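You operate a simulated robot arm through the tools that you are given. There is no shell and no other tool. Be economical: measure what you need, move in short steps, check, and stop when the job is done.

The job below is to be done with a simulated two-armed robot. You get a single attempt, and the scene is never put back.

JOB
Put one of the tape rolls from the top of the packing table on the white plate. Put two of the blue parts boxes from the top of the packing table on the top of the blue bench. Take the grey spare holder from the top of the packing table and leave it on the top of the grey table. Take the tall box from the top of the packing table and put it on the top of the wooden desk. Take the gold cover and put it on the low carton. Put the bulb box on the top of the blue bench away on the middle shelf under the back counter. Any order will do. Set down upright: blue parts box, tall box, bulb box.

It is judged by the outcome, as a careful person would: the job done as asked, and still so three seconds after it is handed in. It fails if anything else is knocked over, pushed out of place, dropped, spilled or broken. Lids that push on must go on centred and level and be pressed home; caps that screw on are set level and turned clockwise until they are tight.

ROBOT AND FRAMES
Two 7-joint arms with two-finger parallel grippers on one trunk, on a base that drives. Base frame: it is fixed to the floor where the robot stands at the start and does not move with it; the origin is under the middle of the robot, x ahead of it, y to its left, z up. Readings come in m, degrees, newtons and seconds.
The left shoulder is at the start at [0.11, 0.169, 1.511], the right one opposite. With the tool pointing down near the work surface each hand reaches from about 0.1 to 0.38 m from the robot's upright axis, wherever it stands, measured 20 degrees to its own side. Places, roughly: blue parts box [0.75, 0, 0.75]; bulb box [0.75, -3.75, 0.75]; gold cover (16x8x2 cm) [0.8, -2.1, 0.8]; low carton (23x21x4 cm) [0.6, 0.1, 0.2]; middle shelf under the back counter [-3.2, 3.4, 0.3]; spare holder [0.5, -0.75, 0.75]; tall box [0.75, -0.75, 0.75]; tape roll (6x6x3 cm) [0.9, 0.1, 0.8]; top of the blue bench [0.8, -4, 0.8]; top of the grey table [-1.2, -0.8, 0.8]; top of the wooden desk [0.8, -2.6, 0.8]; white plate (9x9x1 cm) [0.5, 0.1, 0.8]. Payload 1.57 kg a hand.
The TCP of each hand is the grasp point between the finger pads, 0.03 m short of the fingertips. In the tool frame z runs along the fingers and y along their closing line. The gripper opens to 0.08 m. The fingers are 0.017 m wide and 0.012 m thick; the gripper's body (0.04 by 0.082 m) begins 0.08 m behind the TCP.
Orientation is that of the tool frame in the base frame, as a unit quaternion [w, x, y, z]. With the fingers straight down and closing along the base's y, the tool's x points along the base's -x, its y along +y and its z along -z.

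CONTROLS
- The arms move only by the tool move_arm. It takes "left_moves", "right_moves" or both (then of equal length, played together; a hand with none holds still); each is a list of rows, each an object (a shift or turn left out is 0, a gripper value left out holds the last) with "jaw": the opening, from 0 (shut) to 1 (fully open); "dp": the shift along the tool's x, y, z in units of 50 mm (1.0 is 50 mm), a list of three; "dr": the turn, a rotation vector about the tool's x, y, z in units of 6 degrees (1.0 is 6 degrees), a list of three. In form: [{"jaw": jaw, "dp": [x, y, z], "dr": [wx, wy, wz]}, ...]. A call has 1 to 12 rows; each row shifts and turns the commanded pose from where the row before left it, along the tool's axes as they then stand. A call with a number of a shift or a turn outside -1 to 1 is refused whole. Rows are played at 5 a second. More than 0.05 m and 8.6 degrees between two rows, or a gripper value outside its range, and nothing of the call is played. A pose out of reach is approached as far as the arm can. The call stops where the force on the tool passes 40 N (or 10 N more than at its start, if that is more) or the arm is blocked; 0.2 s more then pass. Each finger travels about 0.072 m/s and halts on what it meets, pressing with about 42 N; the grip force reading is that of the motor and also rises with nothing between the fingers. The clock runs only during rows and for 0.2 s after the last one: add rows that do not move to give the fingers time. It gives the time, the measured TCP pose, the force on the tool (base axes), the opening and the grip force at its end, in the units of the frame above (readings bear some noise), with the torque about the TCP (base axes, N m) and any sound that the robot's microphone picked up.
- Cameras (640 x 400 px; columns grow to the right, rows downward): "scene" is now at [0.1392, -0.0325, 1.6805]; the picture's right is [-0.48, -0.88, 0.00], its down [-0.77, 0.43, -0.47] and it looks along [0.41, -0.23, -0.88] (base axes); focal length 271 px, centre (320, 200). "left" rides on the left gripper at [0.072, 0.007, -0.122] in its tool frame; the picture's right is [-0.09, 1.00, 0.00], its down [-0.84, -0.08, -0.54] and it looks along [-0.54, -0.05, 0.84] (tool axes); focal length 238 px, centre (320, 200). "right" rides on the right gripper at [0.072, -0.007, -0.122] in its tool frame; the picture's right is [0.09, 1.00, 0.00], its down [-0.84, 0.08, -0.54] and it looks along [-0.54, 0.05, 0.84] (tool axes); focal length 238 px, centre (320, 200). There is no depth. A picture from a camera that has moved, and an enlarged one, comes with that camera's place and axes in the base frame and with its lens.
- snapshot(camera): a new picture of that camera. No time passes.
- raise_lower(by): slides the trunk up (or, below 0, down) by that many m; the arms and the scene camera ride with it, the base frame stays. It gives what a move gives, with no picture.
- steer(legs): drives the robot by 1 to 6 legs, each [ahead, left, turn to the left] in m, m and degrees, along the robot's own axes; the way and the turn of a leg run together, so that a leg with both is an arc; at most 1.5 m and 180 degrees a leg. The arms and the cameras ride along, it lands a little off, and it stops where it bumps. It gives what a move gives.
- pan_tilt(pan, tilt): turns the head with the scene camera to pan (to the left, within 86 degrees either way) and tilt (down, from -29 to 69), counted from straight ahead of the robot. It gives what a move gives.
- zoom(camera, box): a new picture of the part [left, top, right, bottom] of that camera's present view, enlarged. No time passes.
- close_job(): hands the job in; it is judged then, once.

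Go step by step. Nothing tells you exact positions but the pictures and the camera data: compare them with the known pose of the tool, close in by small moves and look again before you grip or let go. The budget is 207 turns and 202 pictures, counting those below and the enlarged ones. Unless the task says otherwise, let go and move clear before handing in.

The tools are called after ">>>" as name(argument=value, ...) on one line, values as JSON. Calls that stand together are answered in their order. move_arm: Moves the arms, as the interface text tells. Its arguments: {"type":"object","properties":{"left_moves":{"type":"array","items":{"type":"object","properties":{"jaw":{"type":"number"},"dp":{"type":"array","items":{"type":"number"}},"dr":{"type":"array","items":{"type":"number"}}}}},"right_moves":{"type":"array","items":{"type":"object","properties":{"jaw":{"type":"number"},"dp":{"type":"array","items":{"type":"number"}},"dr":{"type":"array","items":{"type":"number"}}}}}},"required":[]} The other tools are called the same way: raise_lower (by) slides the trunk up or down; steer (legs) drives the base; pan_tilt (pan, tilt) turns the head that bears the scene camera; snapshot (camera) takes a picture; zoom (camera, box) takes an enlarged picture of a part of a camera's view; close_job () hands the job in.

At the start:

```text
time_s: 0.0
left_eef_pos: [0.3539, -0.0288, 1.0088]
left_tcp_rot: [0.0, 0.0, 1.0, 0.0]
left_force: [-0.5, 0.1, -0.2]
left_torque: [0.0, 0.03, 0.03]
left_gripper_width: 0.0798
left_grip_force: 0.1
right_eef_pos: [0.413, -0.5061, 0.9761]
right_tcp_rot: [0.0, 0.001, 1.0, 0.0]
right_force: [-0.5, -0.3, -0.5]
right_torque: [-0.01, -0.02, -0.01]
right_gripper_width: 0.08
right_grip_force: 0.1
trunk travel left (down, up): [-0.825, 0.065]
robot x, y, heading: [0.0014, -0.0003, 0.0]
head pan, tilt: [-28.8, 61.9]
```

scene: 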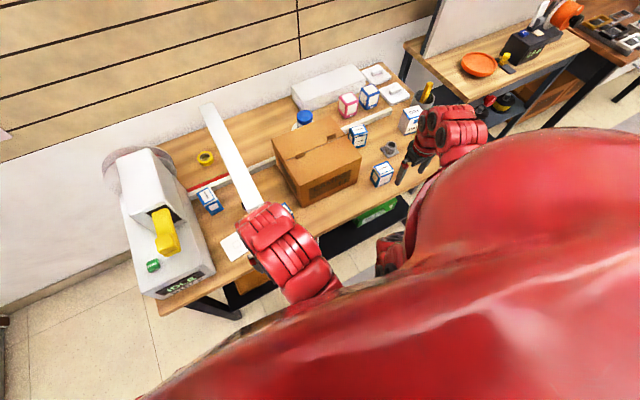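
right: 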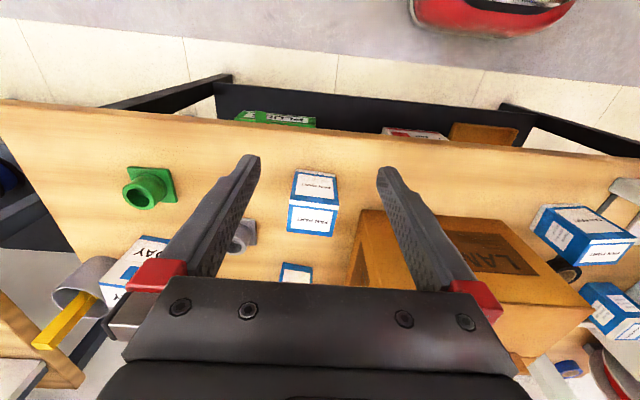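
left: 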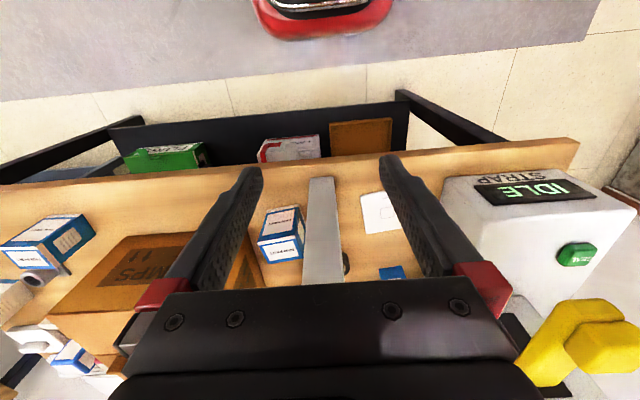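

I see the packing table ahead with a strapping machine, a carton and several small boxes; I'll look at the table in more detail first.

>>> zoom(camera="scene", box=[100, 50, 340, 200])

>>> zoom(camera="scene", box=[260, 40, 500, 190])

>>> zoom(camera="scene", box=[400, 0, 640, 150])

```text
2.67 times, centred on (220, 125) of scene
camera zoom: at [0.1392, -0.0325, 1.6805], right [-0.48, -0.88, 0.0], down [-0.77, 0.43, -0.47], along [0.41, -0.23, -0.88], focal length 723 px, centre (587, 400)
```

zoom: 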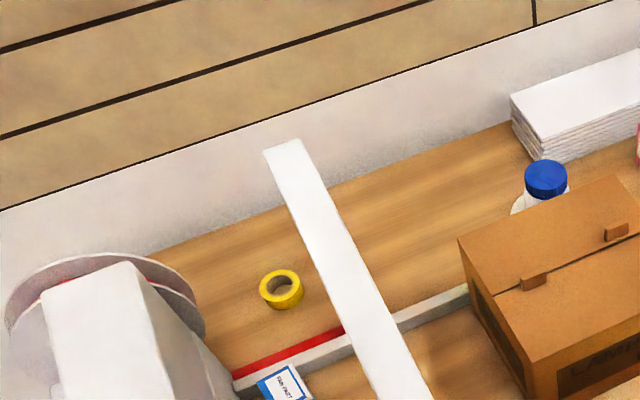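

```text
2.67 times, centred on (380, 115) of scene
camera zoom: at [0.1392, -0.0325, 1.6805], right [-0.48, -0.88, 0.0], down [-0.77, 0.43, -0.47], along [0.41, -0.23, -0.88], focal length 723 px, centre (160, 427)
```

zoom: 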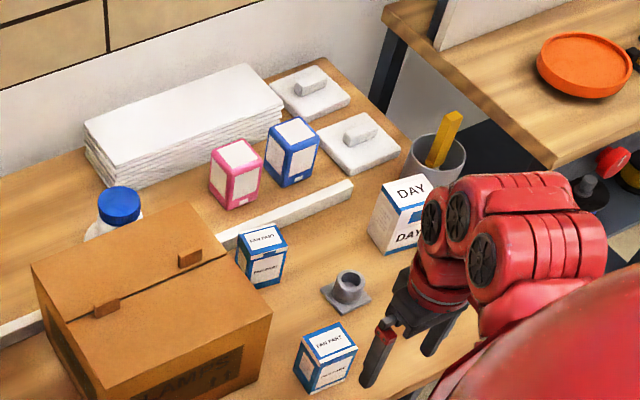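

```text
2.67 times, centred on (520, 75) of scene
camera zoom: at [0.1392, -0.0325, 1.6805], right [-0.48, -0.88, 0.0], down [-0.77, 0.43, -0.47], along [0.41, -0.23, -0.88], focal length 723 px, centre (-213, 533)
```

zoom: 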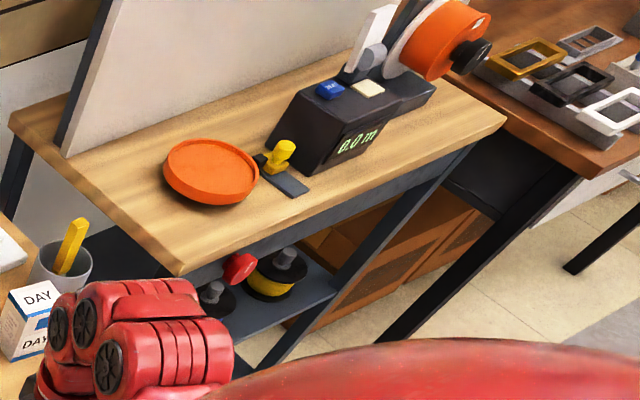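

The tall box seems to be the "DAY" carton near (0.69,-0.78) and the grey holder is near (0.63,-0.64). I'll look around the room before moving.

>>> pan_tilt(pan=-75, tilt=25)

>>> snapshot(camera="scene")

>>> pan_tilt(pan=20, tilt=60)

>>> snapshot(camera="scene")

>>> pan_tilt(pan=80, tilt=25)

>>> snapshot(camera="scene")

```text
time_s: 1.1
left_eef_pos: [0.3544, -0.0289, 1.0078]
left_tcp_rot: [-0.001, 0.0, 1.0, 0.001]
left_force: [-0.1, -0.4, 0.5]
left_torque: [0.0, 0.0, 0.0]
left_gripper_width: 0.08
left_grip_force: 0.0
right_eef_pos: [0.4129, -0.5064, 0.9757]
right_tcp_rot: [0.0, 0.0, 1.0, 0.0]
right_force: [0.2, -0.1, -1.0]
right_torque: [-0.03, -0.02, -0.03]
right_gripper_width: 0.08
right_grip_force: 0.2
trunk travel left (down, up): [-0.825, 0.065]
robot x, y, heading: [-0.0007, -0.0006, -0.0]
head pan, tilt: [-75.0, 25.0]
```

```text
195 pictures are left
camera scene: at [0.1067, -0.0904, 1.7326], right [-0.97, -0.26, 0.0], down [-0.11, 0.41, -0.91], along [0.24, -0.87, -0.42], focal length 271 px, centre (320, 200)
```

scene: 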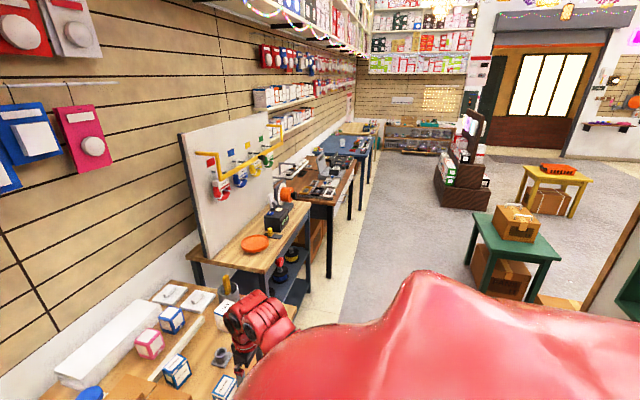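

```text
time_s: 2.9
left_eef_pos: [0.3543, -0.0289, 1.0089]
left_tcp_rot: [0.001, 0.0, 1.0, 0.0]
left_force: [-0.3, 0.5, 0.4]
left_torque: [0.02, -0.03, -0.03]
left_gripper_width: 0.0801
left_grip_force: 0.0
right_eef_pos: [0.4127, -0.5058, 0.9763]
right_tcp_rot: [0.0, 0.0, 1.0, 0.0]
right_force: [-0.3, 0.1, -0.6]
right_torque: [-0.02, 0.0, 0.0]
right_gripper_width: 0.08
right_grip_force: 0.1
trunk travel left (down, up): [-0.825, 0.065]
robot x, y, heading: [0.0008, 0.002, 0.0]
head pan, tilt: [20.0, 60.0]
```

```text
194 pictures are left
camera scene: at [0.1455, 0.0213, 1.6826], right [0.34, -0.94, 0.0], down [-0.81, -0.3, -0.5], along [0.47, 0.17, -0.87], focal length 271 px, centre (320, 200)
```

scene: 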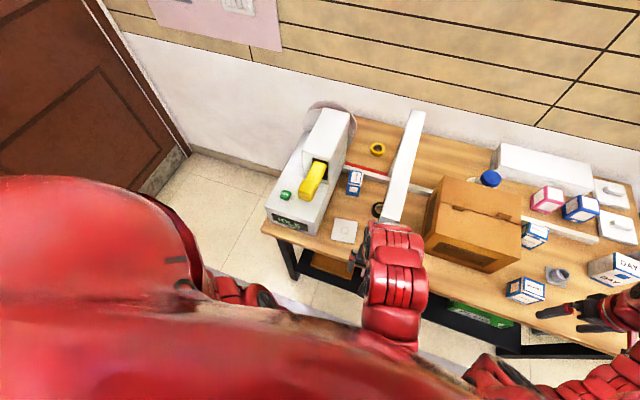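

```text
time_s: 4.2
left_eef_pos: [0.3543, -0.0286, 1.0079]
left_tcp_rot: [0.0, -0.001, 1.0, -0.001]
left_force: [0.8, 0.5, -0.5]
left_torque: [0.01, -0.02, -0.04]
left_gripper_width: 0.0802
left_grip_force: 0.1
right_eef_pos: [0.4133, -0.5058, 0.9759]
right_tcp_rot: [-0.001, 0.0, 1.0, 0.0]
right_force: [0.2, -0.4, -0.5]
right_torque: [0.0, 0.0, -0.04]
right_gripper_width: 0.08
right_grip_force: 0.0
trunk travel left (down, up): [-0.825, 0.065]
robot x, y, heading: [0.0021, 0.0011, 0.1]
head pan, tilt: [80.0, 25.0]
```

```text
193 pictures are left
camera scene: at [0.0989, 0.0893, 1.7326], right [0.98, -0.17, 0.0], down [-0.07, -0.42, -0.91], along [0.16, 0.89, -0.42], focal length 271 px, centre (320, 200)
```

scene: 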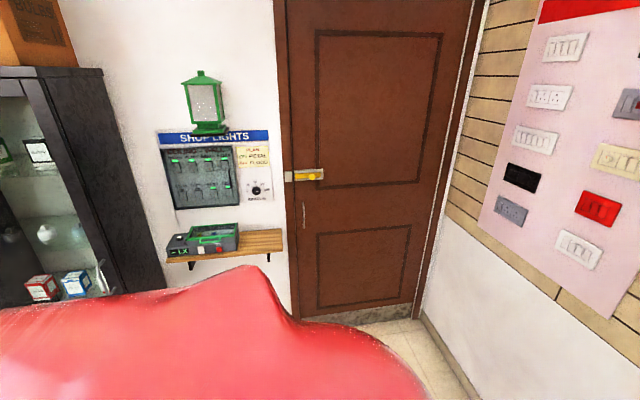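

>>> pan_tilt(pan=10, tilt=58)

>>> zoom(camera="scene", box=[220, 90, 460, 240])

>>> zoom(camera="left", box=[200, 150, 440, 300])

>>> zoom(camera="left", box=[100, 90, 420, 290])

```text
time_s: 5.6
left_eef_pos: [0.3536, -0.0285, 1.0078]
left_tcp_rot: [0.0, 0.0, 1.0, 0.0]
left_force: [-0.6, -0.2, 0.5]
left_torque: [-0.02, 0.02, 0.01]
left_gripper_width: 0.0799
left_grip_force: 0.0
right_eef_pos: [0.4126, -0.5071, 0.9761]
right_tcp_rot: [0.0, 0.0, 1.0, -0.001]
right_force: [0.2, 0.0, -0.2]
right_torque: [-0.01, 0.0, 0.02]
right_gripper_width: 0.08
right_grip_force: 0.2
trunk travel left (down, up): [-0.825, 0.065]
robot x, y, heading: [0.0017, -0.0005, 0.1]
head pan, tilt: [10.0, 58.0]
```

```text
2.67 times, centred on (340, 165) of scene
camera zoom: at [0.1506, 0.0106, 1.685], right [0.17, -0.98, 0.0], down [-0.83, -0.15, -0.53], along [0.52, 0.09, -0.85], focal length 723 px, centre (267, 293)
```

zoom: 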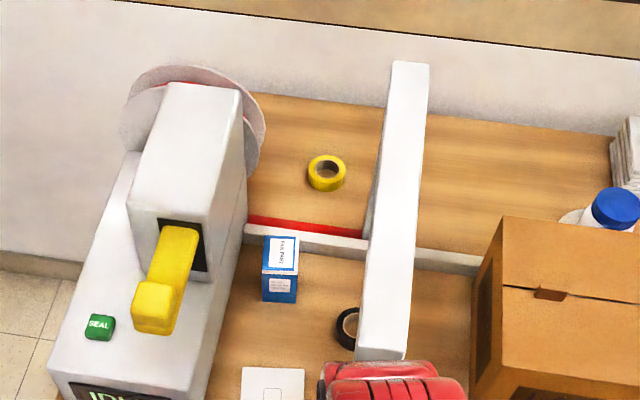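

```text
2.67 times, centred on (320, 225) of left
camera zoom: at [0.2826, -0.023, 1.1298], right [0.09, 1.0, 0.0], down [0.84, -0.08, 0.54], along [0.54, -0.05, -0.84], focal length 636 px, centre (320, 133)
```

zoom: 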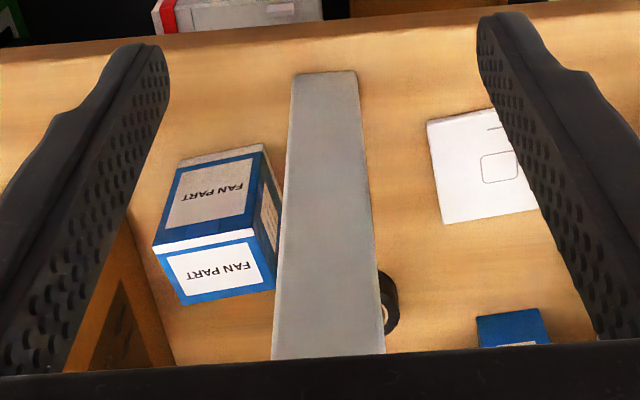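

```text
2.00 times, centred on (260, 190) of left
camera zoom: at [0.2826, -0.023, 1.1298], right [0.09, 1.0, 0.0], down [0.84, -0.08, 0.54], along [0.54, -0.05, -0.84], focal length 477 px, centre (440, 220)
```

zoom: 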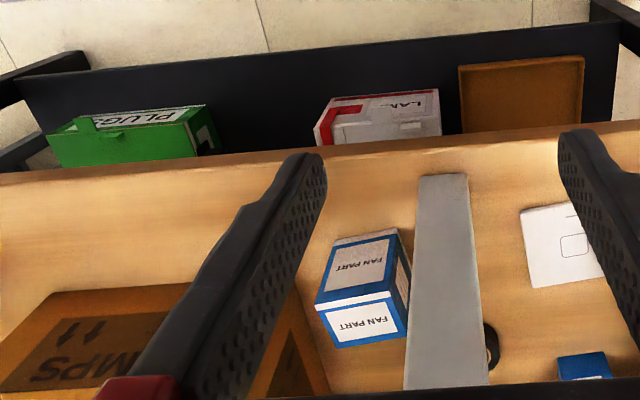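

I need a better idea of the white bar's height next to the black tape. I'll shift the left hand leftwards and down for a closer look.

>>> move_arm(left_moves=[{"dp": [0, 1, 0]}, {"dp": [0, 1, 0]}, {"dp": [0, 1, 0]}, {}])

>>> snapshot(camera="left")

>>> zoom(camera="scene", box=[220, 90, 460, 240])

```text
time_s: 6.6
left_eef_pos: [0.3545, 0.0058, 1.0091]
left_tcp_rot: [-0.002, 0.001, 1.0, 0.0]
left_force: [0.2, 0.0, 0.3]
left_torque: [0.01, 0.02, -0.03]
left_gripper_width: 0.0799
left_grip_force: 0.1
left hand out of reach, approached as far as the arm can: row 1, 2, 3
right_eef_pos: [0.4132, -0.5071, 0.9757]
right_tcp_rot: [0.0, 0.0, 1.0, 0.0]
right_force: [-0.7, 0.9, -0.4]
right_torque: [0.01, 0.01, 0.0]
right_gripper_width: 0.0802
right_grip_force: 0.0
trunk travel left (down, up): [-0.825, 0.065]
robot x, y, heading: [0.0003, 0.0026, 0.2]
head pan, tilt: [10.0, 58.0]
```

```text
189 pictures are left
camera left: at [0.283, 0.0114, 1.1302], right [0.09, 1.0, 0.0], down [0.84, -0.08, 0.54], along [0.54, -0.05, -0.84], focal length 238 px, centre (320, 200)
```

left: 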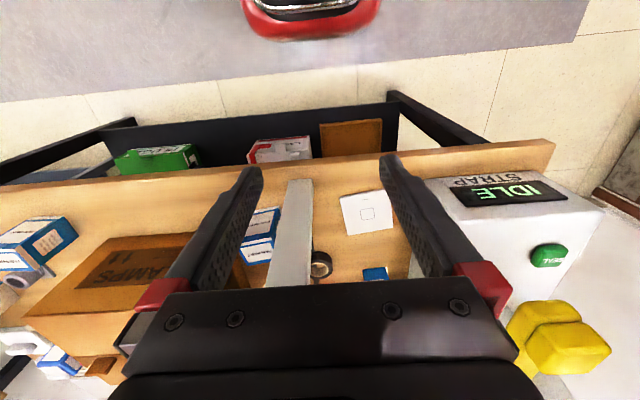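

```text
2.67 times, centred on (340, 165) of scene
camera zoom: at [0.1506, 0.0104, 1.685], right [0.17, -0.98, 0.0], down [-0.84, -0.15, -0.53], along [0.52, 0.09, -0.85], focal length 723 px, centre (267, 293)
```

zoom: 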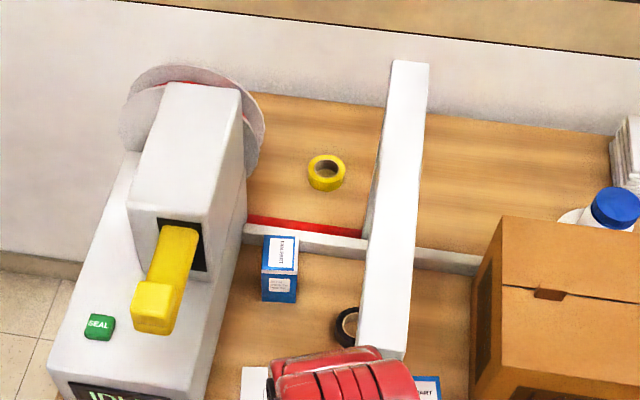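

The reach at this height is short, so I'll lower the trunk a little and see how the reach changes.

>>> raise_lower(by=-0.12)

>>> move_arm(left_moves=[{"dp": [0, 1, 0]}, {"dp": [0, 1, 0]}, {"dp": [-1, 0, 0]}, {"dp": [-1, 0, 0]}, {"dp": [-1, 0, 0]}, {}])

>>> snapshot(camera="left")

>>> snapshot(camera="scene")

```text
time_s: 8.1
left_eef_pos: [0.3544, 0.0052, 0.8897]
left_tcp_rot: [-0.001, 0.0, 1.0, 0.001]
left_force: [-0.5, 0.3, 0.0]
left_torque: [0.0, 0.02, -0.01]
left_gripper_width: 0.08
left_grip_force: 0.0
right_eef_pos: [0.413, -0.506, 0.8567]
right_tcp_rot: [-0.001, 0.0, 1.0, 0.0]
right_force: [-0.4, -0.4, -0.2]
right_torque: [0.0, -0.02, -0.01]
right_gripper_width: 0.0798
right_grip_force: 0.0
trunk travel left (down, up): [-0.705, 0.185]
robot x, y, heading: [-0.0024, -0.0003, 0.1]
head pan, tilt: [10.0, 58.0]
```

```text
time_s: 9.2
left_eef_pos: [0.4406, 0.0206, 0.8926]
left_tcp_rot: [-0.008, 0.0, 1.0, -0.002]
left_force: [-43.3, 2.6, -1.7]
left_torque: [-0.15, -5.27, -1.6]
left_gripper_width: 0.08
left_grip_force: 0.1
left hand out of reach, approached as far as the arm can: row 1, 2
right_eef_pos: [0.3982, -0.4976, 0.8666]
right_tcp_rot: [0.008, -0.003, 1.0, -0.004]
right_force: [-0.5, -0.5, 0.2]
right_torque: [0.01, -0.05, -0.03]
right_gripper_width: 0.0802
right_grip_force: 0.1
trunk travel left (down, up): [-0.705, 0.185]
robot x, y, heading: [-0.0044, -0.0013, 0.3]
head pan, tilt: [10.0, 58.0]
stopped in row 5 (left hand): the force on the tool passed its limit at 85 N (the readings are from after the stop); the commanded pose is now the measured one
```

```text
187 pictures are left
camera left: at [0.3703, 0.0269, 1.0151], right [0.09, 1.0, -0.01], down [0.85, -0.08, 0.53], along [0.53, -0.05, -0.85], focal length 238 px, centre (320, 200)
```

left: 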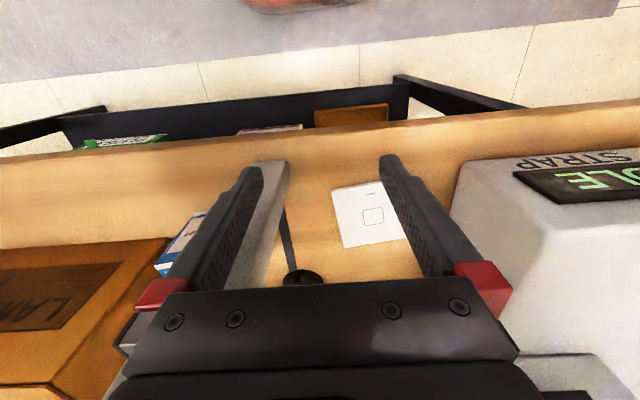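

```text
186 pictures are left
camera scene: at [0.1221, 0.0223, 1.5681], right [0.18, -0.98, 0.01], down [-0.83, -0.15, -0.54], along [0.53, 0.09, -0.84], focal length 271 px, centre (320, 200)
```

scene: 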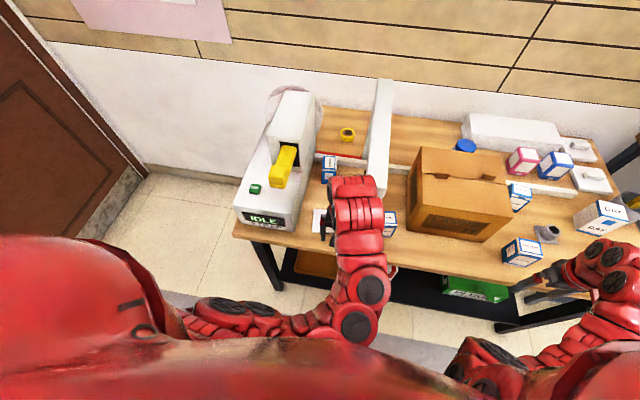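

The left hand met the bar's front end at about x=0.45, so the bar is above z≈0.86. I'll back off and check nothing moved.

>>> move_arm(left_moves=[{"dp": [1, 0, 0]}, {"dp": [0, 0, -1]}, {"dp": [0.5, 0, -1]}, {}])

>>> snapshot(camera="left")

>>> pan_tilt(pan=10, tilt=58)

>>> zoom(camera="scene", box=[220, 70, 460, 220])

```text
refused: row 3 steps farther than a row can; nothing moved
```

```text
185 pictures are left
camera left: at [0.3703, 0.0269, 1.0151], right [0.09, 1.0, -0.01], down [0.85, -0.08, 0.53], along [0.53, -0.05, -0.85], focal length 238 px, centre (320, 200)
```

left: 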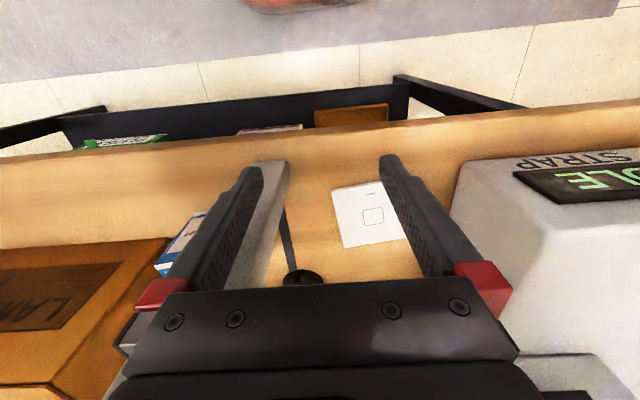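

```text
time_s: 9.8
left_eef_pos: [0.44, 0.0211, 0.8933]
left_tcp_rot: [-0.007, 0.002, 1.0, -0.003]
left_force: [-106.6, 5.2, 8.0]
left_torque: [-0.97, -13.04, -3.79]
left_gripper_width: 0.0798
left_grip_force: 0.0
right_eef_pos: [0.3975, -0.4977, 0.8676]
right_tcp_rot: [0.009, -0.002, 1.0, -0.005]
right_force: [-0.6, 0.4, 0.8]
right_torque: [0.0, -0.03, 0.0]
right_gripper_width: 0.08
right_grip_force: 0.1
trunk travel left (down, up): [-0.705, 0.185]
robot x, y, heading: [-0.001, 0.0002, 0.2]
head pan, tilt: [10.0, 58.0]
```

```text
2.67 times, centred on (340, 145) of scene
camera zoom: at [0.1211, 0.0244, 1.5675], right [0.18, -0.98, 0.01], down [-0.82, -0.15, -0.54], along [0.54, 0.09, -0.84], focal length 723 px, centre (267, 347)
```

zoom: 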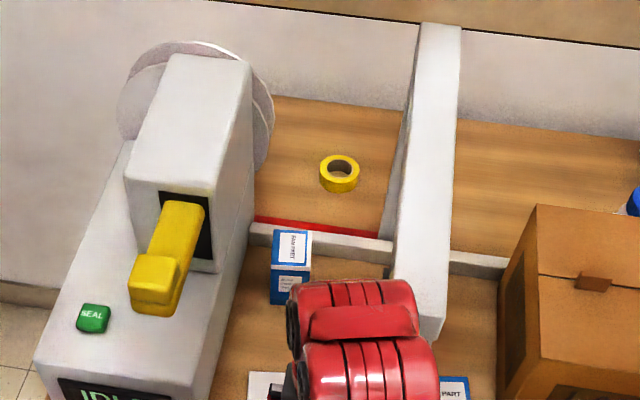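

>>> move_arm(left_moves=[{"dp": [1, 0, 0]}, {"dp": [1, 0, 0]}, {}, {}])

>>> snapshot(camera="left")

>>> zoom(camera="scene", box=[220, 70, 460, 220])

```text
time_s: 10.8
left_eef_pos: [0.3568, 0.0126, 0.8881]
left_tcp_rot: [-0.012, 0.003, 1.0, 0.002]
left_force: [-0.8, -0.1, 0.3]
left_torque: [0.04, -0.03, -0.03]
left_gripper_width: 0.0798
left_grip_force: 0.0
right_eef_pos: [0.4111, -0.5055, 0.8564]
right_tcp_rot: [-0.001, -0.001, 1.0, 0.0]
right_force: [-0.7, -0.5, -0.1]
right_torque: [0.03, -0.04, -0.03]
right_gripper_width: 0.08
right_grip_force: 0.0
trunk travel left (down, up): [-0.705, 0.185]
robot x, y, heading: [0.0006, 0.0024, 0.2]
head pan, tilt: [10.0, 58.0]
```

```text
183 pictures are left
camera left: at [0.2879, 0.0181, 1.0113], right [0.1, 1.0, 0.0], down [0.85, -0.08, 0.52], along [0.52, -0.05, -0.85], focal length 238 px, centre (320, 200)
```

left: 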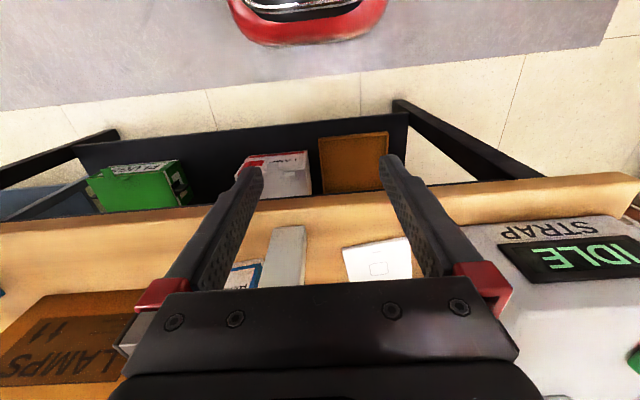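

```text
2.67 times, centred on (340, 145) of scene
camera zoom: at [0.1462, 0.0111, 1.5652], right [0.18, -0.98, 0.0], down [-0.83, -0.15, -0.53], along [0.52, 0.09, -0.85], focal length 723 px, centre (267, 347)
```

zoom: 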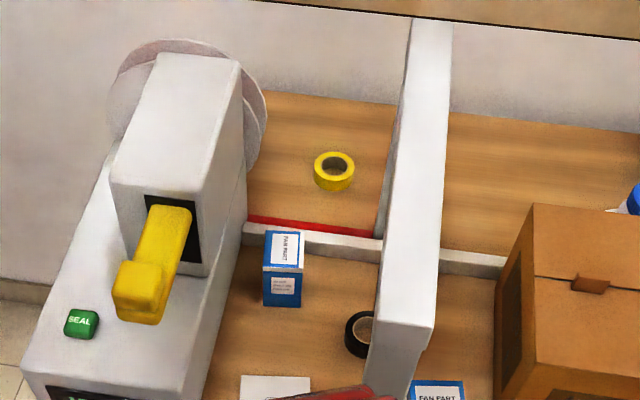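

The divider is a tall panel (top about z=1.1) at y≈-0.06…-0.015. I'll probe reach with a lower trunk, raising both hands first.

>>> move_arm(left_moves=[{"dp": [0, 0, -1]}, {"dp": [0, 0, -1]}, {"dp": [0, 0, -1]}, {"dp": [0, 0, -1]}, {}], right_moves=[{"dp": [0, 0, -1]}, {"dp": [0, 0, -1]}, {"dp": [0, 0, -1]}, {"dp": [0, 0, -1]}, {}])

>>> raise_lower(by=-0.25)

>>> move_arm(left_moves=[{"dp": [0, 1, 0]}, {"dp": [0, 1, 0]}, {"dp": [0, 0.6, 0]}, {}])

```text
time_s: 11.9
left_eef_pos: [0.3572, 0.0137, 0.9108]
left_tcp_rot: [-0.007, 0.003, 1.0, 0.002]
left_force: [-0.9, 0.2, -0.4]
left_torque: [0.02, 0.0, 0.0]
left_gripper_width: 0.0799
left_grip_force: 0.1
left hand out of reach, approached as far as the arm can: row 1, 2, 3, 4
right_eef_pos: [0.4108, -0.5053, 0.8946]
right_tcp_rot: [0.002, -0.001, 1.0, -0.001]
right_force: [0.3, -0.5, 0.0]
right_torque: [-0.02, -0.03, -0.02]
right_gripper_width: 0.0801
right_grip_force: 0.1
right hand out of reach, approached as far as the arm can: row 1, 2, 3, 4
trunk travel left (down, up): [-0.705, 0.185]
robot x, y, heading: [-0.0033, 0.0028, 0.1]
head pan, tilt: [10.0, 58.0]
```

```text
time_s: 13.8
left_eef_pos: [0.3551, 0.0141, 0.7095]
left_tcp_rot: [-0.006, 0.004, 1.0, 0.002]
left_force: [0.2, -0.8, -0.5]
left_torque: [-0.01, 0.01, -0.04]
left_gripper_width: 0.0802
left_grip_force: 0.1
right_eef_pos: [0.4116, -0.5062, 0.6994]
right_tcp_rot: [0.005, -0.003, 1.0, -0.003]
right_force: [-8.5, 6.5, 18.7]
right_torque: [-0.3, -1.22, 0.36]
right_gripper_width: 0.0801
right_grip_force: 0.1
trunk travel left (down, up): [-0.505, 0.385]
robot x, y, heading: [-0.0006, -0.0014, 0.2]
head pan, tilt: [10.0, 58.0]
stopped: the force on the tool passed its limit at 90 N (the readings are from after the stop); the commanded pose is now the measured one
```

```text
time_s: 14.8
left_eef_pos: [0.3565, 0.0143, 0.7104]
left_tcp_rot: [-0.006, 0.004, 1.0, 0.002]
left_force: [0.1, 0.4, -0.8]
left_torque: [0.0, 0.03, -0.03]
left_gripper_width: 0.08
left_grip_force: 0.1
left hand out of reach, approached as far as the arm can: row 1, 2, 3
right_eef_pos: [0.4118, -0.5053, 0.7]
right_tcp_rot: [0.006, -0.003, 1.0, -0.002]
right_force: [-5.7, 4.9, 14.5]
right_torque: [-0.2, -0.87, 0.28]
right_gripper_width: 0.0802
right_grip_force: 0.1
trunk travel left (down, up): [-0.505, 0.385]
robot x, y, heading: [-0.0, 0.0001, 0.1]
head pan, tilt: [10.0, 58.0]
```

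Lowering brought the right hand against the table edge; the arms cannot fold upward with the tool down. I'll raise the trunk back.

>>> raise_lower(by=0.2)

>>> snapshot(camera="right")

>>> snapshot(camera="scene")

```text
time_s: 17.0
left_eef_pos: [0.3567, 0.0134, 0.9105]
left_tcp_rot: [-0.007, 0.003, 1.0, 0.003]
left_force: [-0.2, -0.5, -0.5]
left_torque: [-0.02, -0.03, 0.0]
left_gripper_width: 0.0804
left_grip_force: 0.0
right_eef_pos: [0.4122, -0.5054, 0.8973]
right_tcp_rot: [0.004, -0.002, 1.0, -0.002]
right_force: [0.7, -0.3, 0.1]
right_torque: [0.0, -0.01, -0.02]
right_gripper_width: 0.0801
right_grip_force: 0.0
trunk travel left (down, up): [-0.705, 0.185]
robot x, y, heading: [0.0012, 0.0001, 0.1]
head pan, tilt: [10.0, 58.0]
```

```text
181 pictures are left
camera right: at [0.3397, -0.5125, 1.0196], right [-0.1, 1.0, -0.01], down [0.83, 0.08, 0.55], along [0.55, 0.05, -0.84], focal length 238 px, centre (320, 200)
```

right: 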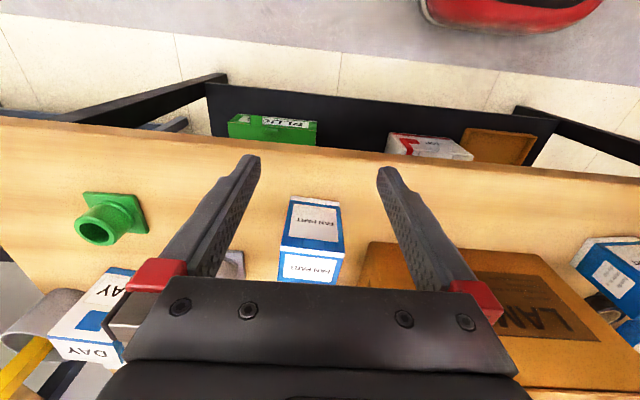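

```text
180 pictures are left
camera scene: at [0.1485, 0.0116, 1.565], right [0.18, -0.98, 0.0], down [-0.83, -0.15, -0.53], along [0.52, 0.09, -0.85], focal length 271 px, centre (320, 200)
```

scene: 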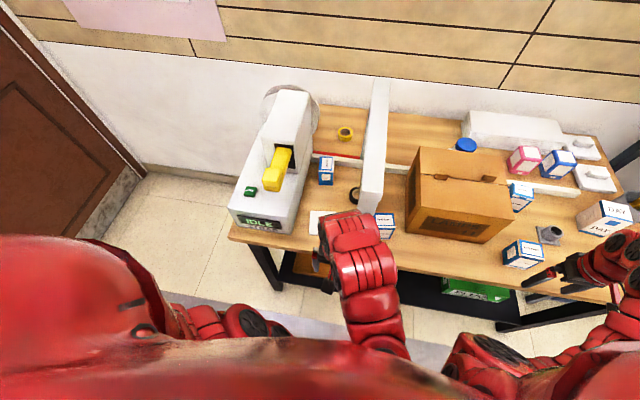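

Everything looks undisturbed. I'll test how the left hand's reach changes when it's lower.

>>> move_arm(left_moves=[{"dp": [0, 0, 1]}, {"dp": [0, 0, 1]}, {"dp": [0, 1, 0]}, {"dp": [0, 1, 0]}, {}], right_moves=[{"dp": [-1, 0, 0]}, {"dp": [-1, 0, 0]}, {"dp": [-1, 0, 0]}, {}, {}])

```text
time_s: 18.2
left_eef_pos: [0.3578, 0.1114, 0.809]
left_tcp_rot: [-0.008, 0.004, 1.0, 0.004]
left_force: [0.0, 0.9, 0.2]
left_torque: [0.01, -0.01, -0.02]
left_gripper_width: 0.0799
left_grip_force: 0.1
right_eef_pos: [0.5613, -0.5065, 0.8991]
right_tcp_rot: [0.005, -0.003, 1.0, -0.002]
right_force: [0.6, 0.8, -0.3]
right_torque: [0.0, 0.02, -0.03]
right_gripper_width: 0.0801
right_grip_force: 0.1
trunk travel left (down, up): [-0.705, 0.185]
robot x, y, heading: [-0.0016, 0.0011, -0.0]
head pan, tilt: [10.0, 58.0]
```

Reach outward is much better than feared (right hand got to x=0.56), the limit is folding inward. Now I look at the tape and plate with the left camera.

>>> snapshot(camera="left")

>>> snapshot(camera="right")

```text
179 pictures are left
camera left: at [0.2876, 0.1189, 0.9322], right [0.1, 0.99, 0.01], down [0.84, -0.09, 0.53], along [0.53, -0.05, -0.85], focal length 238 px, centre (320, 200)
```

left: 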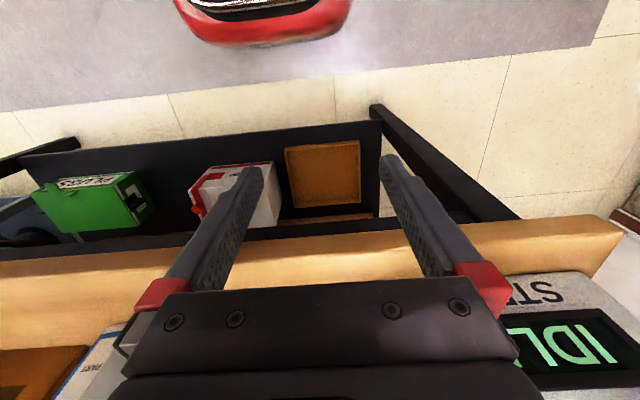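

```text
178 pictures are left
camera right: at [0.4888, -0.5127, 1.0206], right [-0.1, 1.0, -0.01], down [0.83, 0.08, 0.55], along [0.55, 0.05, -0.84], focal length 238 px, centre (320, 200)
```

right: 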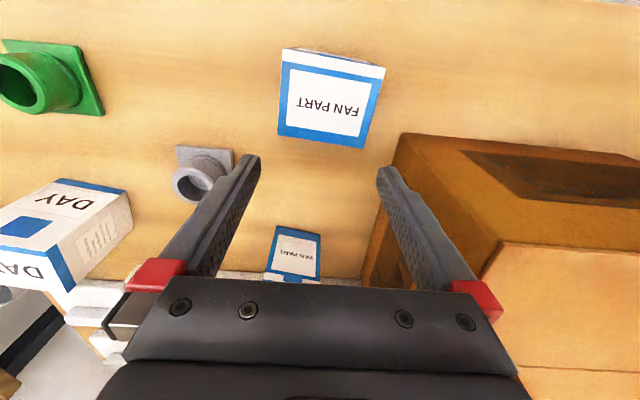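

The tape sits close to or beneath the divider; I'll retract the right hand and drive left to view the channel from the side.

>>> move_arm(right_moves=[{"dp": [1, 0, 0]}, {"dp": [1, 0, 0]}, {"dp": [1, 0, 0]}, {}])

>>> steer(legs=[[0, 0.25, 0]])

>>> pan_tilt(pan=-5, tilt=55)

>>> snapshot(camera="scene")

```text
time_s: 19.2
left_eef_pos: [0.3589, 0.1125, 0.8092]
left_tcp_rot: [-0.008, 0.003, 1.0, 0.003]
left_force: [0.1, 0.1, -0.1]
left_torque: [0.0, 0.0, -0.02]
left_gripper_width: 0.0801
left_grip_force: 0.0
right_eef_pos: [0.4124, -0.5056, 0.8974]
right_tcp_rot: [0.004, -0.003, 1.0, -0.003]
right_force: [-0.1, -0.7, 0.0]
right_torque: [0.02, 0.03, 0.01]
right_gripper_width: 0.0802
right_grip_force: 0.0
trunk travel left (down, up): [-0.705, 0.185]
robot x, y, heading: [-0.0007, -0.0002, 0.3]
head pan, tilt: [10.0, 58.0]
```

```text
time_s: 21.0
left_eef_pos: [0.3566, 0.3634, 0.8098]
left_tcp_rot: [-0.008, 0.002, 1.0, 0.003]
left_force: [0.3, 0.7, 0.0]
left_torque: [-0.05, -0.04, -0.01]
left_gripper_width: 0.0798
left_grip_force: 0.2
right_eef_pos: [0.4116, -0.2564, 0.8978]
right_tcp_rot: [0.005, -0.004, 1.0, -0.003]
right_force: [0.8, 0.1, 0.6]
right_torque: [0.0, 0.02, 0.02]
right_gripper_width: 0.0803
right_grip_force: 0.1
trunk travel left (down, up): [-0.705, 0.185]
robot x, y, heading: [-0.0013, 0.2483, 0.5]
head pan, tilt: [10.0, 58.0]
```

```text
time_s: 21.8
left_eef_pos: [0.3563, 0.3635, 0.8088]
left_tcp_rot: [-0.008, 0.003, 1.0, 0.004]
left_force: [-0.3, -0.1, 0.1]
left_torque: [0.02, -0.04, -0.05]
left_gripper_width: 0.0799
left_grip_force: 0.0
right_eef_pos: [0.4125, -0.2557, 0.8973]
right_tcp_rot: [0.003, -0.004, 1.0, -0.003]
right_force: [0.1, -0.2, 0.7]
right_torque: [0.0, 0.03, 0.02]
right_gripper_width: 0.0799
right_grip_force: 0.0
trunk travel left (down, up): [-0.705, 0.185]
robot x, y, heading: [-0.0038, 0.2527, 0.4]
head pan, tilt: [-5.0, 55.0]
```

```text
177 pictures are left
camera scene: at [0.1516, 0.2432, 1.5687], right [-0.08, -1.0, 0.0], down [-0.82, 0.07, -0.57], along [0.57, -0.05, -0.82], focal length 271 px, centre (320, 200)
```

scene: 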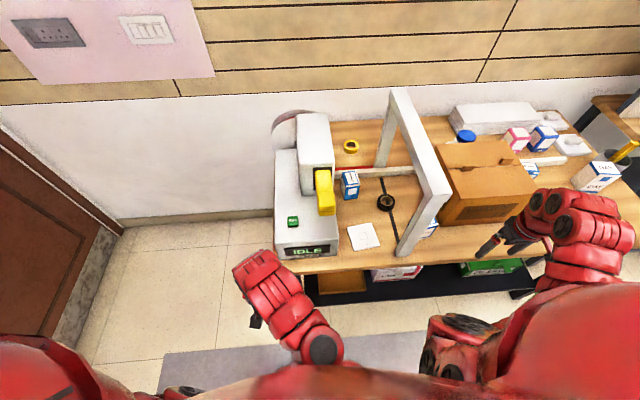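

It is an open strapping arch; the tape lies in its opening. Zooming in.

>>> zoom(camera="scene", box=[270, 80, 470, 280])

>>> zoom(camera="scene", box=[330, 170, 450, 270])

```text
2.00 times, centred on (370, 180) of scene
camera zoom: at [0.1516, 0.2432, 1.5687], right [-0.08, -1.0, 0.0], down [-0.82, 0.07, -0.57], along [0.57, -0.05, -0.82], focal length 542 px, centre (220, 240)
```

zoom: 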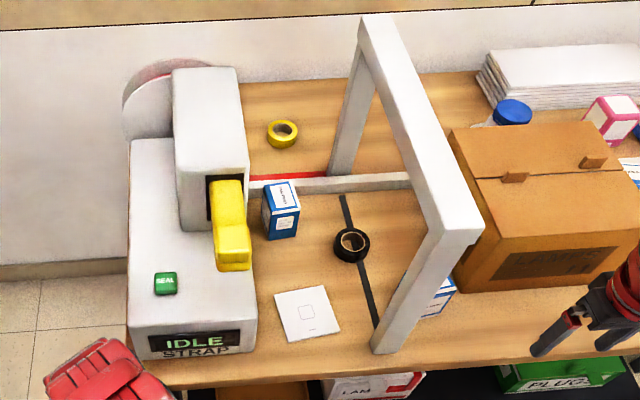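

```text
4.00 times, centred on (390, 220) of scene
camera zoom: at [0.1516, 0.2432, 1.5687], right [-0.08, -1.0, 0.0], down [-0.82, 0.07, -0.57], along [0.57, -0.05, -0.82], focal length 1084 px, centre (40, 120)
```

zoom: 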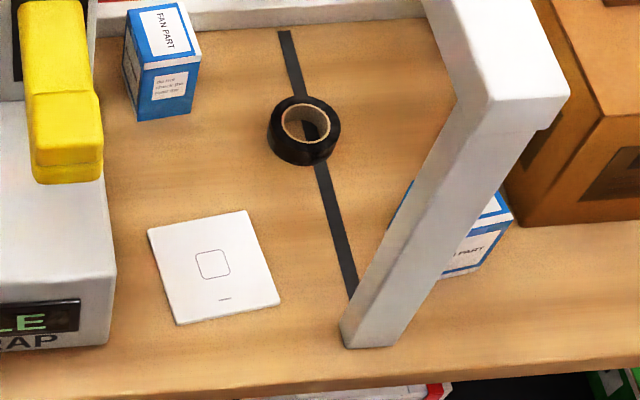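

The black tape is at about (0.68,-0.04) under the arch, and the plate at (0.556,0.062). I'll drive right a bit, then bring the left hand forward and lean it to reach under the arch.

>>> steer(legs=[[0, -0.15, 0]])

>>> move_arm(left_moves=[{"dp": [-0.7, 0, -0.7]}, {"dp": [-0.7, 0, -0.7]}, {"dp": [0, -0.8, -0.5]}, {"dp": [0, -0.8, 0]}, {}])

>>> move_arm(left_moves=[{"dr": [0, 0, 1]}, {"dr": [0, 0, 1]}, {"dr": [0, 0, 1]}, {"dr": [0, 0, 1]}, {"dr": [0, 0, 1]}, {"dr": [0, 0, 1]}, {"dr": [0, 0, 0.5]}, {}])

>>> snapshot(camera="left")

```text
time_s: 23.2
left_eef_pos: [0.3568, 0.2123, 0.8093]
left_tcp_rot: [-0.008, 0.002, 1.0, 0.002]
left_force: [0.7, -0.8, -0.2]
left_torque: [0.0, -0.02, 0.02]
left_gripper_width: 0.0798
left_grip_force: 0.0
right_eef_pos: [0.4149, -0.4059, 0.8977]
right_tcp_rot: [0.005, -0.004, 1.0, -0.003]
right_force: [-0.5, -0.4, 0.1]
right_torque: [-0.02, -0.03, -0.02]
right_gripper_width: 0.0802
right_grip_force: 0.2
trunk travel left (down, up): [-0.705, 0.185]
robot x, y, heading: [-0.0011, 0.1018, 0.4]
head pan, tilt: [-5.0, 55.0]
```

```text
time_s: 24.4
left_eef_pos: [0.4286, 0.1422, 0.8933]
left_tcp_rot: [-0.004, 0.002, 1.0, 0.005]
left_force: [-0.5, -0.3, 1.0]
left_torque: [-0.02, -0.03, 0.0]
left_gripper_width: 0.0799
left_grip_force: 0.1
left hand out of reach, approached as far as the arm can: row 3, 4
right_eef_pos: [0.4131, -0.4061, 0.8992]
right_tcp_rot: [0.005, -0.005, 1.0, -0.002]
right_force: [0.4, -0.4, -0.5]
right_torque: [-0.01, -0.01, -0.01]
right_gripper_width: 0.0797
right_grip_force: 0.0
trunk travel left (down, up): [-0.705, 0.185]
robot x, y, heading: [0.0001, 0.1026, 0.3]
head pan, tilt: [-5.0, 55.0]
```

```text
time_s: 26.2
left_eef_pos: [0.4262, 0.1419, 0.8937]
left_tcp_rot: [-0.006, 0.336, 0.942, 0.003]
left_force: [0.2, 1.0, 0.0]
left_torque: [0.0, -0.01, 0.03]
left_gripper_width: 0.08
left_grip_force: 0.0
right_eef_pos: [0.4136, -0.406, 0.8986]
right_tcp_rot: [0.005, -0.004, 1.0, -0.002]
right_force: [0.9, 0.1, 0.0]
right_torque: [0.02, 0.01, 0.04]
right_gripper_width: 0.0803
right_grip_force: 0.1
trunk travel left (down, up): [-0.705, 0.185]
robot x, y, heading: [-0.0034, 0.1047, 0.4]
head pan, tilt: [-5.0, 55.0]
```

```text
174 pictures are left
camera left: at [0.377, 0.1913, 1.0147], right [0.7, 0.71, 0.0], down [0.6, -0.59, 0.53], along [0.38, -0.37, -0.85], focal length 238 px, centre (320, 200)
```

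left: 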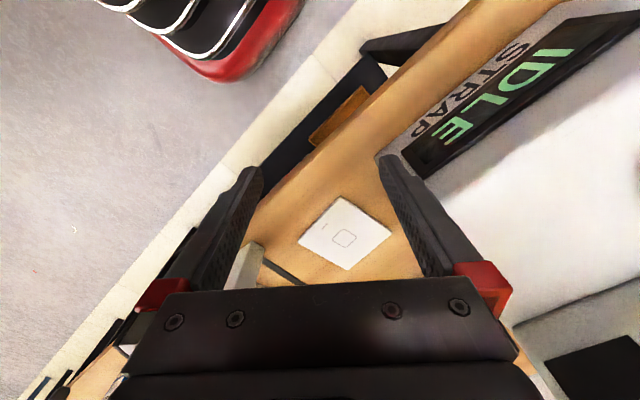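

Plate confirmed at (0.553,0.067). Now moving in with the jaws narrowed, then leaning the hand.

>>> move_arm(left_moves=[{"jaw": 0.4, "dp": [-0.9, 0, 0]}, {"dp": [-0.9, 0, 0]}, {"dr": [0, -1, 0]}, {"dr": [0, -1, 0]}, {"dr": [0, -1, 0]}, {"dr": [0, -1, 0]}, {"dr": [0, -1, 0]}, {"dr": [0, -1, 0]}, {}])

>>> snapshot(camera="left")

>>> snapshot(camera="scene")

```text
time_s: 26.6
left_eef_pos: [0.4525, 0.1465, 0.886]
left_tcp_rot: [-0.018, 0.326, 0.945, 0.005]
left_force: [0.4, -0.8, 0.0]
left_torque: [0.01, 0.04, 0.0]
left_gripper_width: 0.0313
left_grip_force: 0.0
left hand out of reach, approached as far as the arm can: row 1
right_eef_pos: [0.4132, -0.4048, 0.8974]
right_tcp_rot: [0.004, -0.005, 1.0, -0.003]
right_force: [0.2, -0.3, 0.5]
right_torque: [-0.02, -0.01, 0.03]
right_gripper_width: 0.0799
right_grip_force: 0.0
trunk travel left (down, up): [-0.705, 0.185]
robot x, y, heading: [-0.0025, 0.1004, 0.3]
head pan, tilt: [-5.0, 55.0]
stopped in row 2 (left hand): the force on the tool passed its limit at 74 N (the readings are from after the stop); the commanded pose is now the measured one
```

```text
173 pictures are left
camera left: at [0.4042, 0.1925, 1.0108], right [0.69, 0.73, 0.0], down [0.63, -0.59, 0.51], along [0.37, -0.35, -0.86], focal length 238 px, centre (320, 200)
```

left: 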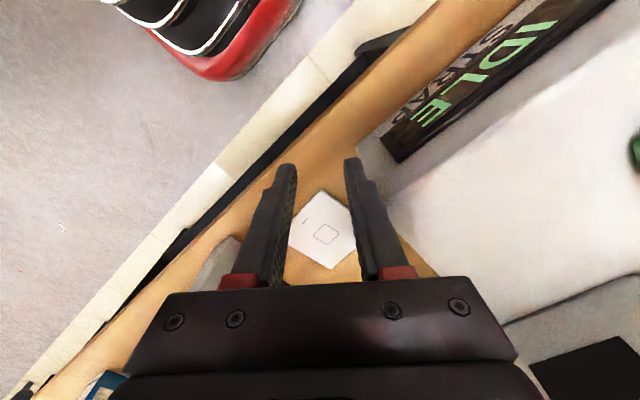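

```text
172 pictures are left
camera scene: at [0.1523, 0.0948, 1.5686], right [-0.08, -1.0, 0.0], down [-0.82, 0.07, -0.57], along [0.57, -0.05, -0.82], focal length 271 px, centre (320, 200)
```

scene: 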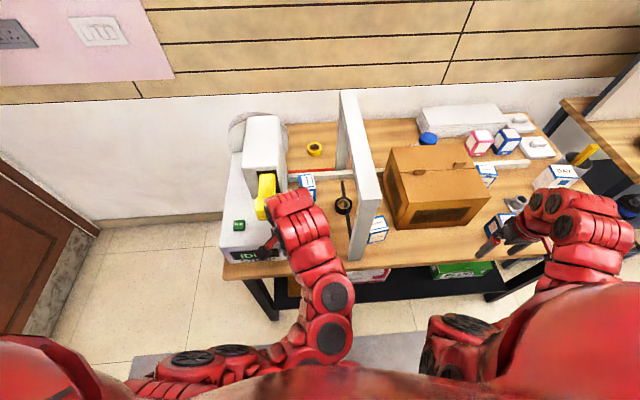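

The hand brushed the strapping machine's front corner because of the folding limit. I'll back off and raise the trunk to gain room.

>>> move_arm(left_moves=[{"dp": [0.9, 0, 0.2]}, {}])

>>> raise_lower(by=0.12)

>>> move_arm(left_moves=[{"dp": [0.2, -0.6, 0.5]}, {"dp": [0, -0.6, 0.5]}, {}])

>>> snapshot(camera="left")

```text
time_s: 27.2
left_eef_pos: [0.4188, 0.1736, 0.8776]
left_tcp_rot: [-0.019, 0.326, 0.945, 0.005]
left_force: [0.2, 0.2, -0.7]
left_torque: [0.01, 0.04, 0.02]
left_gripper_width: 0.0321
left_grip_force: 0.1
right_eef_pos: [0.4154, -0.4063, 0.8959]
right_tcp_rot: [0.004, -0.006, 1.0, -0.003]
right_force: [0.5, 0.6, -0.6]
right_torque: [0.04, 0.01, 0.0]
right_gripper_width: 0.0798
right_grip_force: 0.1
trunk travel left (down, up): [-0.705, 0.185]
robot x, y, heading: [0.0018, 0.0998, 0.3]
head pan, tilt: [-5.0, 55.0]
```

```text
time_s: 28.7
left_eef_pos: [0.4169, 0.1735, 0.9981]
left_tcp_rot: [-0.017, 0.326, 0.945, 0.006]
left_force: [0.0, -0.1, 0.0]
left_torque: [-0.01, -0.01, 0.0]
left_gripper_width: 0.032
left_grip_force: 0.1
right_eef_pos: [0.4135, -0.4046, 1.0184]
right_tcp_rot: [0.005, -0.005, 1.0, -0.003]
right_force: [0.4, 0.8, 0.8]
right_torque: [0.0, -0.05, 0.0]
right_gripper_width: 0.0802
right_grip_force: 0.1
trunk travel left (down, up): [-0.825, 0.065]
robot x, y, heading: [-0.0006, 0.0968, 0.6]
head pan, tilt: [-5.0, 55.0]
```

```text
time_s: 29.5
left_eef_pos: [0.3712, 0.1336, 0.9483]
left_tcp_rot: [-0.017, 0.327, 0.945, 0.006]
left_force: [0.2, 0.4, 0.8]
left_torque: [-0.01, -0.01, 0.03]
left_gripper_width: 0.0319
left_grip_force: 0.1
right_eef_pos: [0.4154, -0.4046, 1.0179]
right_tcp_rot: [0.004, -0.005, 1.0, -0.003]
right_force: [-1.2, 1.5, -0.9]
right_torque: [0.02, -0.02, 0.0]
right_gripper_width: 0.08
right_grip_force: 0.1
trunk travel left (down, up): [-0.825, 0.065]
robot x, y, heading: [-0.0049, 0.1013, 0.3]
head pan, tilt: [-5.0, 55.0]
```

```text
171 pictures are left
camera left: at [0.3225, 0.18, 1.0718], right [0.69, 0.73, 0.0], down [0.63, -0.59, 0.51], along [0.37, -0.35, -0.86], focal length 238 px, centre (320, 200)
```

left: 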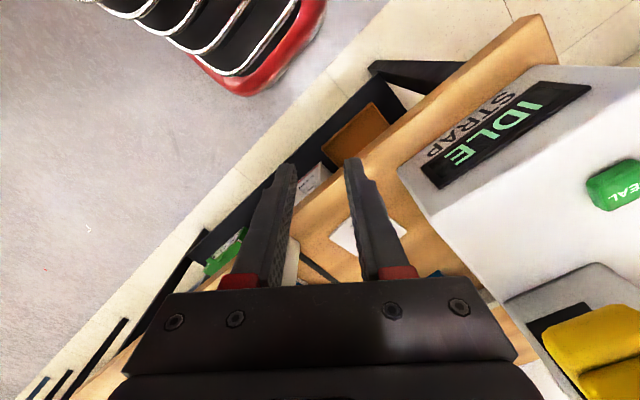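

>>> move_arm(left_moves=[{"dp": [-1, 0, 0]}, {"dp": [-1, 0, 0]}, {"dr": [0, -1, 0]}, {"dr": [0, -1, 0]}, {"dr": [0, -1, 0]}, {}])

>>> snapshot(camera="left")

>>> snapshot(camera="scene")

```text
time_s: 30.9
left_eef_pos: [0.4495, 0.0708, 0.9461]
left_tcp_rot: [0.131, 0.323, 0.936, -0.046]
left_force: [-0.2, 0.1, 0.3]
left_torque: [0.02, -0.01, -0.03]
left_gripper_width: 0.0321
left_grip_force: 0.2
right_eef_pos: [0.4148, -0.4057, 1.0181]
right_tcp_rot: [0.005, -0.006, 1.0, -0.003]
right_force: [-1.0, -0.1, -0.1]
right_torque: [-0.02, -0.01, 0.02]
right_gripper_width: 0.08
right_grip_force: 0.0
trunk travel left (down, up): [-0.825, 0.065]
robot x, y, heading: [-0.0028, 0.0994, 0.5]
head pan, tilt: [-5.0, 55.0]
```

```text
170 pictures are left
camera left: at [0.3735, 0.1397, 1.0427], right [0.68, 0.73, 0.02], down [0.47, -0.47, 0.75], along [0.56, -0.5, -0.66], focal length 238 px, centre (320, 200)
```

left: 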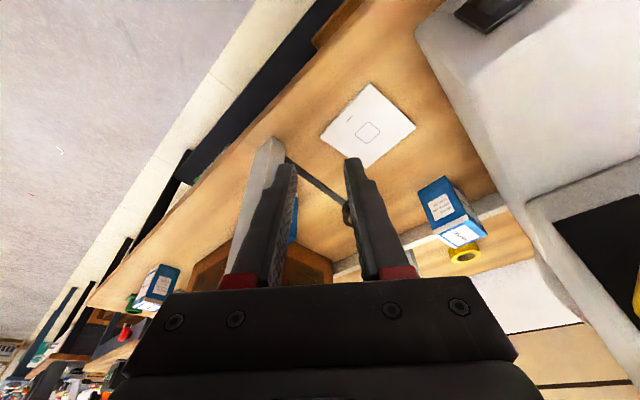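

```text
169 pictures are left
camera scene: at [0.1521, 0.0932, 1.6887], right [-0.08, -1.0, 0.0], down [-0.82, 0.07, -0.57], along [0.57, -0.05, -0.82], focal length 271 px, centre (320, 200)
```

scene: 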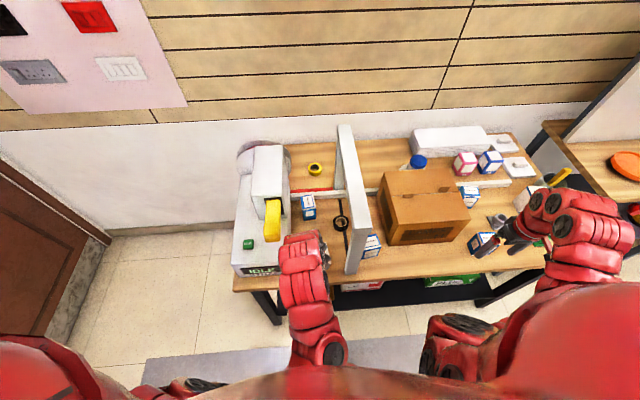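

>>> move_arm(left_moves=[{"dr": [0, -1, 0]}, {"dr": [0, -1, 0]}, {"dr": [0, -1, 0]}, {}])

>>> snapshot(camera="left")

```text
time_s: 31.9
left_eef_pos: [0.4515, 0.0708, 0.9461]
left_tcp_rot: [0.275, 0.313, 0.904, -0.096]
left_force: [-0.6, 0.4, -0.4]
left_torque: [-0.01, 0.02, 0.0]
left_gripper_width: 0.0318
left_grip_force: 0.0
right_eef_pos: [0.4139, -0.4052, 1.0187]
right_tcp_rot: [0.004, -0.004, 1.0, -0.002]
right_force: [0.4, -0.1, 0.2]
right_torque: [-0.01, -0.01, 0.02]
right_gripper_width: 0.0802
right_grip_force: 0.0
trunk travel left (down, up): [-0.825, 0.065]
robot x, y, heading: [-0.0043, 0.1009, 0.5]
head pan, tilt: [-5.0, 55.0]
```

```text
168 pictures are left
camera left: at [0.3536, 0.1555, 1.0064], right [0.67, 0.74, 0.05], down [0.26, -0.3, 0.92], along [0.69, -0.6, -0.4], focal length 238 px, centre (320, 200)
```

left: 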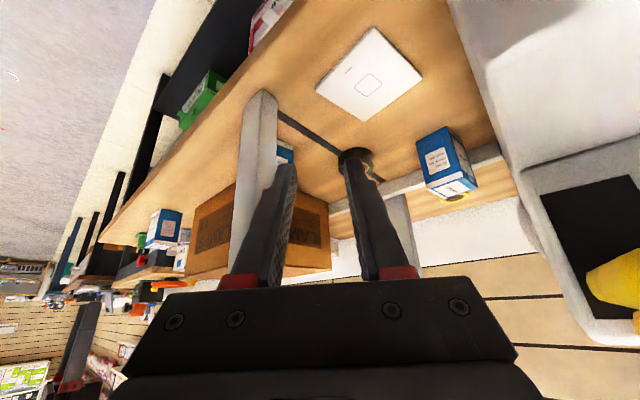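

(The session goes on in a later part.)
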